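You operate a simulated robot arm through the tools that you are given. There is no shell and no other tool. Be economical: measure what you need, move in short steps, check, and stop when the job is done.

You are at the controls of a simulated robot arm. One attempt, no reset.

JOB
Take the orange pen and leave it on the white plate.

Only the result counts: the job must be done as asked and must still hold three seconds after the hand-in. Knocking over, shifting, dropping, spilling or breaking anything else fails it.

ROBOT AND FRAMES
A 7-joint arm with a two-finger parallel gripper, fixed in place. Base frame: the origin is at the foot of the arm, x ahead of it, y to its left, z up; the work surface is at about z = 0. Units: m, degrees, N and s.
With the tool pointing down near the work surface it reaches from about 0.24 to 0.62 m from the base axis. Its first joint turns from -66.0 to 66.0 degrees. Payload 2.6 kg.
Tool frame: the origin (TCP) lies between the finger pads and is the grasp point; the fingertips stand 0.03 m ahead of it; z points along the fingers, y is the line along which they close. The gripper opens to 0.094 m. The fingers are 0.028 m wide and 0.01 m thick; the gripper's body (0.05 by 0.096 m) begins 0.055 m behind the TCP.
Orientation is that of the tool frame in the base frame, as a unit quaternion [x, y, z, w]. With the fingers straight down and closing along the base's y, the tool's x points along the base's -x, its y along +y and its z along -z.

CONTROLS
- The arm moves only by the tool move_arm. Its argument "deltas" is a list of rows, each a list of 7 numbers: the opening, from 0 (shut) to 1 (fully open), then the shift along the tool's x, y, z in cm, then the turn, a rotation vector about the tool's x, y, z in degrees. In form: [[claw, tx, ty, tz, rx, ry, rz], ...]. A call has 1 to 20 rows; each row is the pose to reach, as a shift and turn from the pose commanded when the call began, along the tool's axes at that moment. Rows are played at 5 a second. More than 0.05 m and 8.6 degrees between two rows, or a gripper value outside its range, and nothing of the call is played. Where a pose cannot be reached the arm comes as near as it can. A force on the tool above 40 N (or 10 N above the force at the start of the call, whichever is more), or a blocked arm, ends the call early, and 0.2 s more pass. The fingers move at their own pace (about 0.072 m/s each) and stop on an object; they squeeze with about 32 N. The grip force told is the motor's: it shows also when the fingers shut on nothing. Time passes only in rows, and 0.2 s behind the last, so rows that repeat a pose let the fingers close. It gives the time, the measured TCP pose, the force on the tool (base axes), the opening and the grip force at its end, in the units of the frame above (readings bear some noise).
- Cameras (640 x 400 px; columns grow to the right, rows downward): "scene" is fixed at [0.0383, 0.4397, 0.5538]; the picture's right is [-0.71, -0.70, 0.00], its down [-0.47, 0.48, -0.74] and it looks along [0.52, -0.53, -0.67] (base axes); focal length 320 px, centre (320, 200). "wrist" rides on the gripper at [0.076, 0.014, -0.102] in the tool frame; the picture's right is [-0.18, 0.98, 0.00], its down [-0.75, -0.14, -0.64] and it looks along [-0.63, -0.12, 0.77] (tool axes); focal length 243 px, centre (320, 200). There is no depth. A picture from a camera that has moved, and an enlarged one, comes with that camera's place and axes in the base frame and with its lens.
- capture(camera): a new picture of that camera. It takes no simulated time.
- inspect(camera, box): a new picture of the part [left, top, right, bottom] of that camera's present view, enlarged. It takes no simulated time.
- hand_in(): hands the job in; it is judged then, once.

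Work in short steps. Places have to be worked out from the pictures, the camera data and where the tool is seen: move nearer, look again, correct. Check each grasp and each placing, and mend what went wrong. You have 90 turns and 42 pictures in all, those below and enlarged ones among them. Open the gripper and draw the arm clear of the work before you hand the job in, unless the task says otherwise; then end with one line.

The tools are called after "Request:" as a command line: name --pt "numbers of a row" for each row, then --argument value for the rest, lists and objects as JSON in quotes. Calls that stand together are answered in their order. move_arm: Moves the arm, as the interface text tells. Its arguments: {"type":"object","properties":{"deltas":{"type":"array"}},"required":["deltas"]} The other tools are called the same way: capture (camera) takes a picture; inspect (camera, box) takes an enlarged picture of a part of a camera's view; hand_in () hands the job in.

At the start:

```text
time_s: 0.0
ee_pos: [0.2932, 0.045, 0.2183]
tool_rot: [0.0, 1.0, 0.0, 0.0]
wrist_force: [0.5, 0.3, -0.4]
gripper_width: 0.0941
grip_force: 0.0
```

scene: 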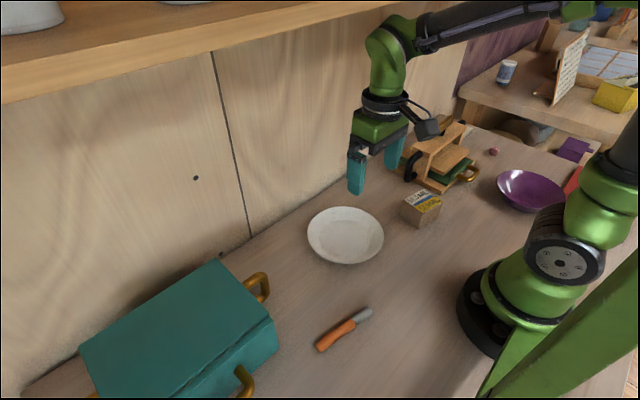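
wrist: 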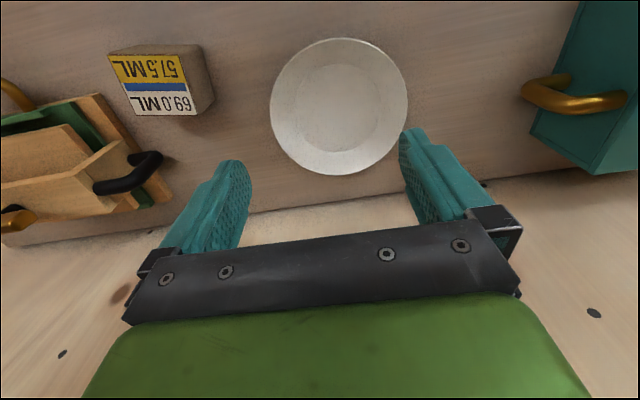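

The pen lies near (0.19, 0.22) and the plate near (0.336, 0.056). I'll take an enlarged view of the pen to refine that.

Request:
inspect --camera "scene" --box '[265, 280, 425, 380]'

Request:
inspect --camera "scene" --box '[280, 180, 440, 280]'

```text
4.00 times, centred on (345, 330) of scene
camera zoom: at [0.0383, 0.4397, 0.5538], right [-0.71, -0.7, 0.0], down [-0.47, 0.48, -0.74], along [0.52, -0.53, -0.67], focal length 1278 px, centre (220, -320)
```

zoom: 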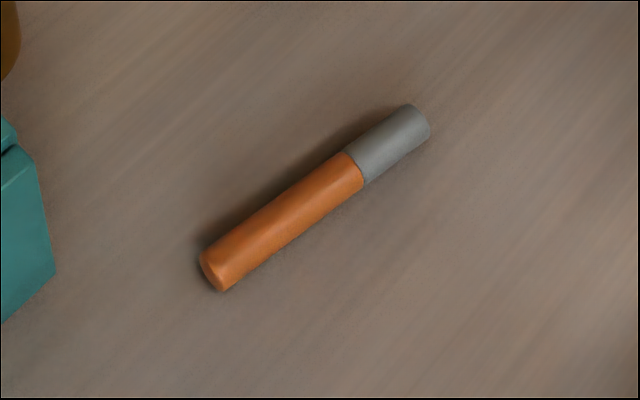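

```text
4.00 times, centred on (360, 230) of scene
camera zoom: at [0.0383, 0.4397, 0.5538], right [-0.71, -0.7, 0.0], down [-0.47, 0.48, -0.74], along [0.52, -0.53, -0.67], focal length 1278 px, centre (160, 80)
```

zoom: 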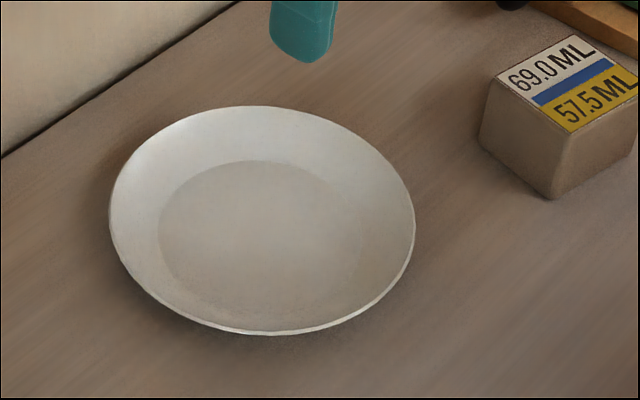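

The pen runs from about (0.200, 0.276) at the orange end to (0.183, 0.162) at the grey end. I'll move above its middle, turn the tool so the fingers close across it, and look again.

Request:
move_arm --pt "1 1.02 1.7 0.7 0 0 -8.15" --pt "1 2.04 3.4 1.4 0 0 -16.3" --pt "1 3.06 5.1 2.1 0 0 -24.45" --pt "1 4.08 6.8 2.8 0 0 -32.6" --pt "1 5.1 8.5 3.5 0 0 -40.75" --pt "1 6.12 10.2 4.2 0 0 -48.9" --pt "1 7.14 11.9 4.9 0 0 -57.05" --pt "1 8.16 13.6 5.6 0 0 -65.2" --pt "1 9.18 15.3 6.3 0 0 -73.35" --pt "1 10.2 17 7 0 0 -81.5" --pt "1 10.2 17 7 0 0 -81.5"

Request:
capture --camera "wrist"

Request:
capture --camera "scene"

```text
time_s: 2.4
ee_pos: [0.1921, 0.2164, 0.1483]
tool_rot: [-0.653, 0.757, 0.0, 0.0]
wrist_force: [-0.1, -0.4, -0.1]
gripper_width: 0.0939
grip_force: 0.1
```

```text
37 pictures are left
camera wrist: at [0.1665, 0.143, 0.251], right [-0.95, 0.33, 0.0], down [0.25, 0.72, 0.64], along [0.21, 0.61, -0.77], focal length 243 px, centre (320, 200)
```

wrist: 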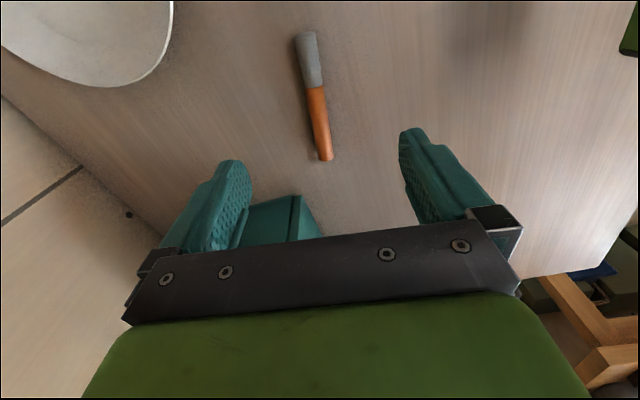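

```text
36 pictures are left
```

scene: 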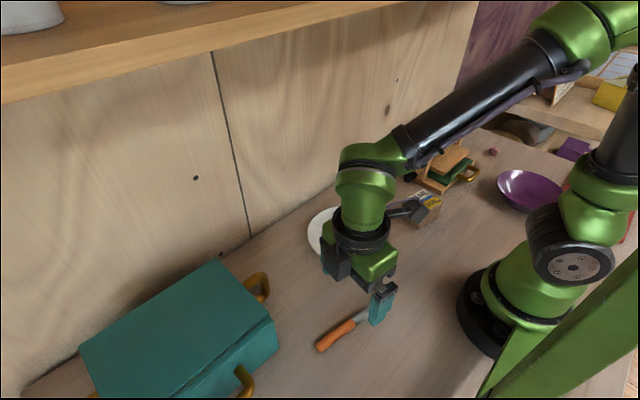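

The wrist view agrees, with the pen centred near (0.194, 0.219) and lying squarely between the fingers. I'll descend with the fingertips stopping just above the table, then close.

Request:
move_arm --pt "1 0 -0.2 3 0 0 -0.7" --pt "1 0 -0.2 6 0 0 -0.7" --pt "1 0 -0.2 8.5 0 0 -0.7" --pt "1 0 -0.2 10.3 0 0 -0.7" --pt "1 0 -0.2 11.4 0 0 -0.7" --pt "1 0 -0.2 11.4 0 0 -0.7" --pt "0 0 -0.2 11.4 0 0 -0.7" --pt "0 0 -0.2 11.4 0 0 -0.7" --pt "0 0 -0.2 11.4 0 0 -0.7" --pt "0 0 -0.2 11.4 0 0 -0.7" --pt "0 0 -0.2 11.4 0 0 -0.7"

Request:
capture --camera "wrist"

```text
time_s: 4.8
ee_pos: [0.1913, 0.2147, 0.0336]
tool_rot: [-0.658, 0.753, 0.0, 0.0]
wrist_force: [0.2, -0.7, -0.6]
gripper_width: 0.014
grip_force: 32.4
```

```text
35 pictures are left
camera wrist: at [0.1681, 0.141, 0.1365], right [-0.95, 0.32, 0.0], down [0.24, 0.73, 0.64], along [0.2, 0.61, -0.77], focal length 243 px, centre (320, 200)
```

wrist: 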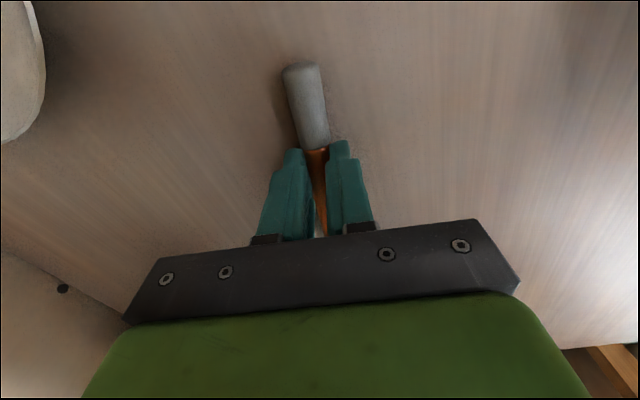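

The fingers stopped at 14 mm, so the pen is held. I'll lift it straight up and check.

Request:
move_arm --pt "0 0 0 -1.5 0 0 0" --pt "0 0 0 -4 0 0 0" --pt "0 0 0 -7 0 0 0" --pt "0 0 0 -10 0 0 0" --pt "0 0 0 -12 0 0 0" --pt "0 0 0 -12 0 0 0"

Request:
capture --camera "scene"

Request:
capture --camera "wrist"

```text
time_s: 6.2
ee_pos: [0.1938, 0.2156, 0.1555]
tool_rot: [-0.657, 0.754, 0.0, 0.0]
wrist_force: [0.0, 0.2, 0.3]
gripper_width: 0.0141
grip_force: 32.3
```

```text
34 pictures are left
```

scene: 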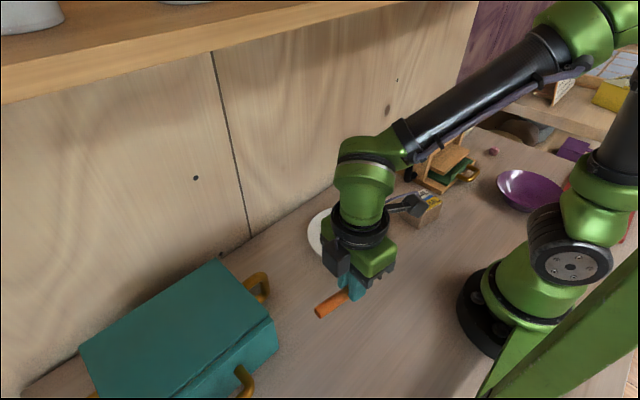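

```text
33 pictures are left
camera wrist: at [0.1698, 0.1423, 0.2574], right [-0.95, 0.32, 0.0], down [0.24, 0.73, 0.64], along [0.2, 0.61, -0.77], focal length 243 px, centre (320, 200)
```

wrist: 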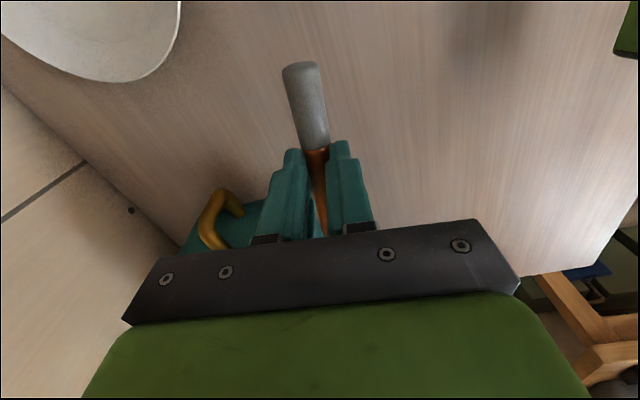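

The pen is level in the grip. From both views I judge the plate centre at about (0.327, 0.060), so I'll carry the pen there at this height.

Request:
move_arm --pt "0 2 -2.2 0 0 0 0" --pt "0 4 -4.4 0 0 0 0" --pt "0 6 -6.6 0 0 0 0" --pt "0 8 -8.8 0 0 0 0" --pt "0 10 -11 0 0 0 0" --pt "0 12 -13.2 0 0 0 0" --pt "0 13.9 -15.35 0 0 0 0" --pt "0 13.9 -15.35 0 0 0 0"

Request:
capture --camera "scene"

Request:
capture --camera "wrist"

```text
time_s: 8.0
ee_pos: [0.3256, 0.0557, 0.1547]
tool_rot: [-0.657, 0.753, 0.0, 0.0]
wrist_force: [-0.9, 0.4, -0.2]
gripper_width: 0.0138
grip_force: 32.3
```

```text
32 pictures are left
```

scene: 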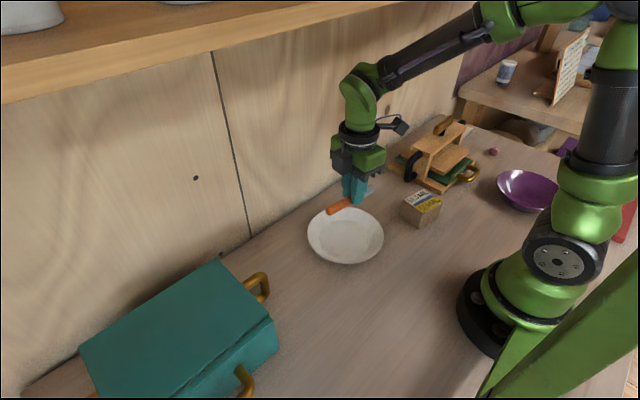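

```text
31 pictures are left
camera wrist: at [0.3024, -0.0183, 0.2567], right [-0.95, 0.32, 0.0], down [0.24, 0.73, 0.64], along [0.2, 0.61, -0.77], focal length 243 px, centre (320, 200)
```

wrist: 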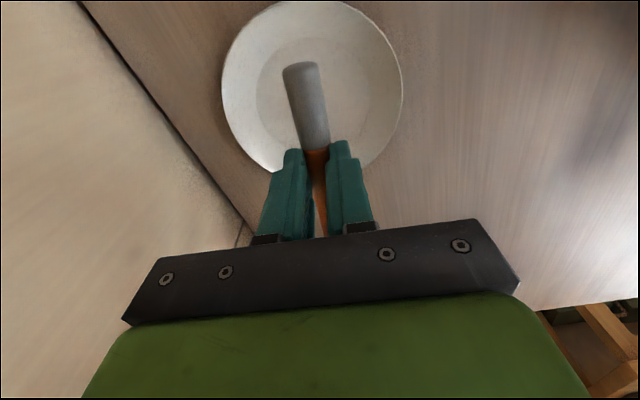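

The plate centre re-measures at about (0.331, 0.055), nearly under the pen. I'll correct by a few millimetres and descend to just above the plate floor.

Request:
move_arm --pt "0 0.3 -0.5 -0.0 0 0 0" --pt "0 0.3 -0.5 3 0 0 0" --pt "0 0.3 -0.5 6 0 0 0" --pt "0 0.3 -0.5 8.5 0 0 0" --pt "0 0.3 -0.5 10 0 0 0" --pt "0 0.3 -0.5 10.4 0 0 0" --pt "0 0.3 -0.5 10.4 0 0 0"

Request:
inspect --camera "scene" --box '[280, 180, 440, 280]'

Request:
capture --camera "wrist"

```text
time_s: 9.6
ee_pos: [0.33, 0.0536, 0.0513]
tool_rot: [-0.656, 0.755, -0.001, 0.0]
wrist_force: [-0.7, 0.2, 0.0]
gripper_width: 0.0139
grip_force: 31.6
```

```text
4.00 times, centred on (360, 230) of scene
camera zoom: at [0.0383, 0.4397, 0.5538], right [-0.71, -0.7, 0.0], down [-0.47, 0.48, -0.74], along [0.52, -0.53, -0.67], focal length 1278 px, centre (160, 80)
```

zoom: 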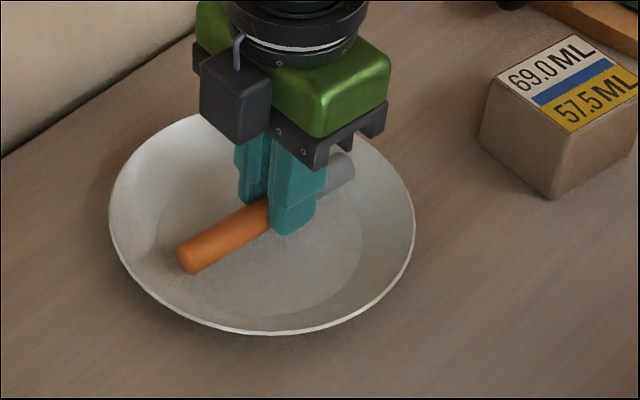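

```text
29 pictures are left
camera wrist: at [0.3067, -0.0209, 0.153], right [-0.95, 0.32, 0.0], down [0.24, 0.73, 0.64], along [0.2, 0.61, -0.77], focal length 243 px, centre (320, 200)
```

wrist: 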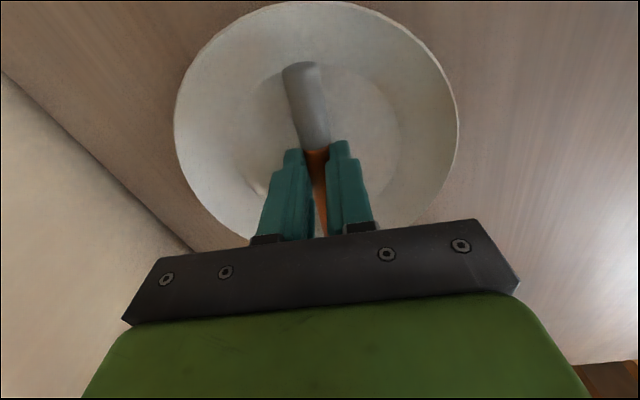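

The pen is well centred over the plate, and there is no contact yet. I'll lower it gently while watching the force.

Request:
move_arm --pt "0 0 0 0.2 0 0 0" --pt "0 0 0 0.4 0 0 0" --pt "0 0 0 0.6 0 0 0" --pt "0 0 0 0.7 0 0 0"

```text
time_s: 10.6
ee_pos: [0.3296, 0.0514, 0.0429]
tool_rot: [-0.657, 0.753, 0.0, -0.001]
wrist_force: [-0.3, 0.7, -0.6]
gripper_width: 0.0138
grip_force: 31.8
```

There is still no contact at z = 0.043, so I'll go down 2 mm more.

Request:
move_arm --pt "0 0 0 0.1 0 0 0" --pt "0 0 0 0.2 0 0 0"

Request:
inspect --camera "scene" --box '[280, 180, 440, 280]'

```text
time_s: 11.2
ee_pos: [0.3312, 0.053, 0.042]
tool_rot: [-0.657, 0.754, 0.0, 0.0]
wrist_force: [-0.3, 2.5, 2.5]
gripper_width: 0.014
grip_force: 32.1
```

```text
4.00 times, centred on (360, 230) of scene
camera zoom: at [0.0383, 0.4397, 0.5538], right [-0.71, -0.7, 0.0], down [-0.47, 0.48, -0.74], along [0.52, -0.53, -0.67], focal length 1278 px, centre (160, 80)
```

zoom: 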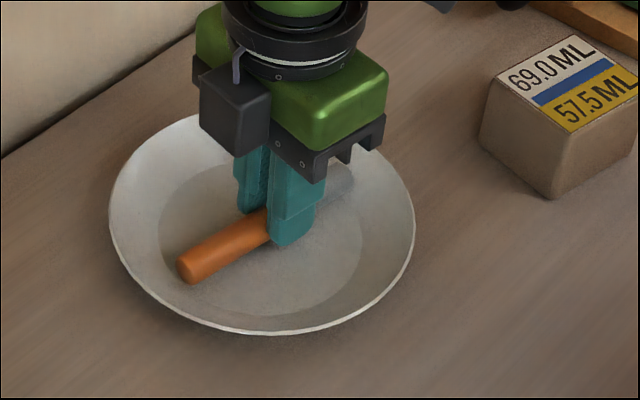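

There is light contact with a +y component, so the grey tip is probably touching the rim's slope. I'll back up 3 mm, shift 4 mm toward +y, and lower again.

Request:
move_arm --pt "0 0 0 -0.3 0 0 0" --pt "0 -0.4 0 -0.3 0 0 0" --pt "0 -0.4 0 -0.1 0 0 0" --pt "0 -0.4 0 0 0 0 0" --pt "0 -0.4 0 0 0 0 0"

```text
time_s: 12.4
ee_pos: [0.3315, 0.0562, 0.0417]
tool_rot: [-0.656, 0.755, 0.0, 0.001]
wrist_force: [1.2, -6.9, 10.2]
gripper_width: 0.0136
grip_force: 32.0
```

Now the other end is touching, so the pen just about fits the plate floor and the balance lies near y = 0.054. I'll raise, shift back 2.5 mm, and lower slightly less.

Request:
move_arm --pt "0 0 0 -0.3 0 0 0" --pt "0 0.27 0 -0.3 0 0 0" --pt "0 0.27 0 -0.15 0 0 0" --pt "0 0.27 0 -0.05 0 0 0" --pt "0 0.27 0 -0.05 0 0 0"

Request:
inspect --camera "scene" --box '[280, 180, 440, 280]'

```text
time_s: 13.6
ee_pos: [0.3299, 0.0536, 0.0425]
tool_rot: [-0.657, 0.754, 0.0, 0.0]
wrist_force: [0.3, 3.8, 4.0]
gripper_width: 0.0141
grip_force: 32.1
```

```text
4.00 times, centred on (360, 230) of scene
camera zoom: at [0.0383, 0.4397, 0.5538], right [-0.71, -0.7, 0.0], down [-0.47, 0.48, -0.74], along [0.52, -0.53, -0.67], focal length 1278 px, centre (160, 80)
```

zoom: 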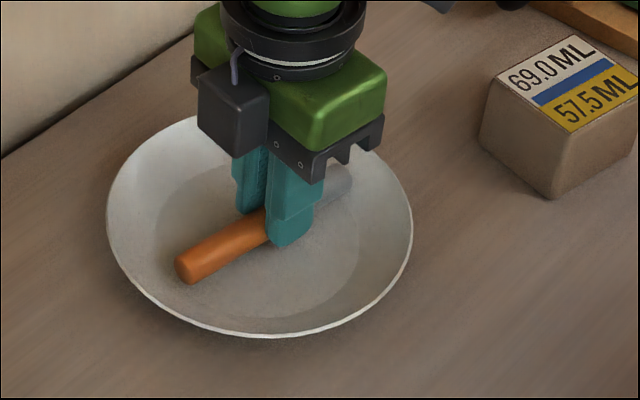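

Contact is light and the pen sits about on the floor of the plate. I'll ease up 1 mm and open the fingers slightly to let it rest.

Request:
move_arm --pt "0 0 0 -0.1 0 0 0" --pt "0.2 0 0 -0.1 0 0 0" --pt "0.25 0 0 -0.1 0 0 0" --pt "0.3 0 0 -0.1 0 0 0" --pt "0.35 0 0 -0.1 0 0 0" --pt "0.35 0 0 -0.1 0 0 0"

Request:
inspect --camera "scene" --box '[280, 180, 440, 280]'

Request:
capture --camera "wrist"

```text
time_s: 15.0
ee_pos: [0.3294, 0.0537, 0.0432]
tool_rot: [-0.658, 0.753, 0.0, 0.0]
wrist_force: [1.2, -0.2, -0.1]
gripper_width: 0.0328
grip_force: 0.0
```

```text
4.00 times, centred on (360, 230) of scene
camera zoom: at [0.0383, 0.4397, 0.5538], right [-0.71, -0.7, 0.0], down [-0.47, 0.48, -0.74], along [0.52, -0.53, -0.67], focal length 1278 px, centre (160, 80)
```

zoom: 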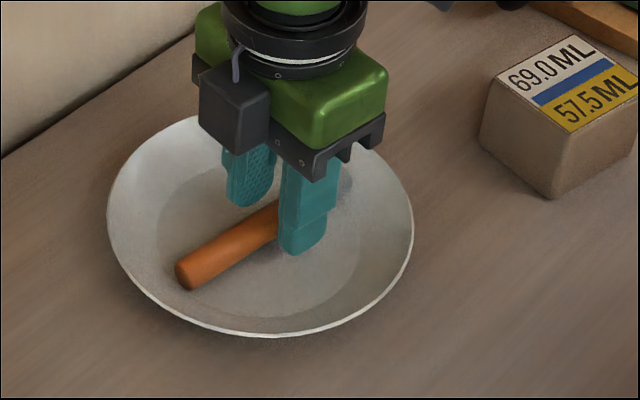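

```text
25 pictures are left
camera wrist: at [0.3066, -0.0204, 0.1457], right [-0.95, 0.32, 0.0], down [0.24, 0.73, 0.64], along [0.2, 0.61, -0.77], focal length 243 px, centre (320, 200)
```

wrist: 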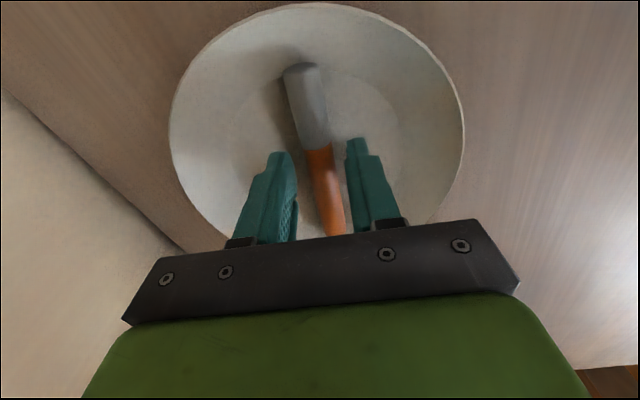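

The pen rests on the plate between the open fingers. I'll rise straight up, then draw back toward -y clear of the plate.

Request:
move_arm --pt "0.35 0 0 -1.5 0 0 0" --pt "0.35 0 0 -4 0 0 0" --pt "0.35 0 0 -7.5 0 0 0" --pt "0.35 0 0 -11.5 0 0 0" --pt "0.6 0 0 -16 0 0 0" --pt "0.8 4 0 -17 0 0 0" --pt "1 8 0 -17 0 0 0" --pt "1 12 0 -17 0 0 0" --pt "1 12 0 -17 0 0 0" --pt "1 12 0 -17 0 0 0"

Request:
capture --camera "scene"

Request:
inspect --camera "scene" --box '[280, 180, 440, 280]'

```text
time_s: 17.2
ee_pos: [0.3141, -0.0662, 0.2133]
tool_rot: [-0.657, 0.754, 0.0, 0.0]
wrist_force: [-0.3, 0.5, -0.2]
gripper_width: 0.0941
grip_force: 0.1
```

```text
24 pictures are left
```

scene: 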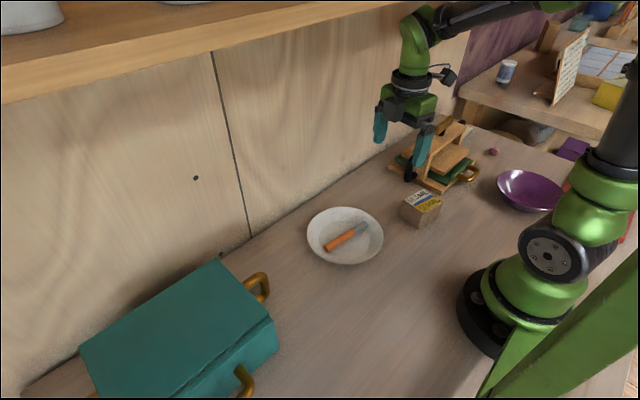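

```text
4.00 times, centred on (360, 230) of scene
camera zoom: at [0.0383, 0.4397, 0.5538], right [-0.71, -0.7, 0.0], down [-0.47, 0.48, -0.74], along [0.52, -0.53, -0.67], focal length 1278 px, centre (160, 80)
```

zoom: 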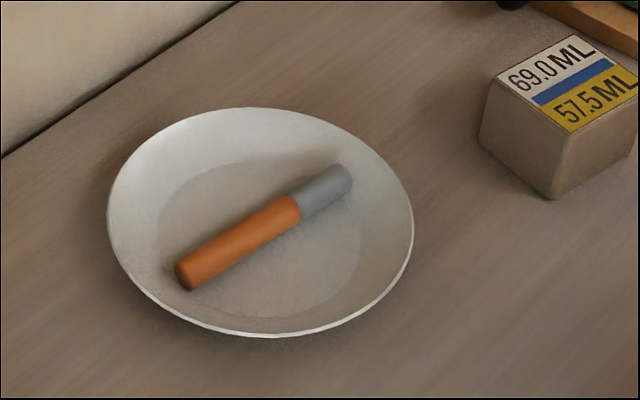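

The pen lies still on the plate, the arm is clear with the gripper open, and nothing else appears disturbed. I'll hand in.

Request:
hand_in

```text
The job is handed in.
```

The orange pen is on the white plate, and the arm is clear with the gripper open; the plate moved about 1 mm while I was setting the pen down, and nothing else appears to have been disturbed.
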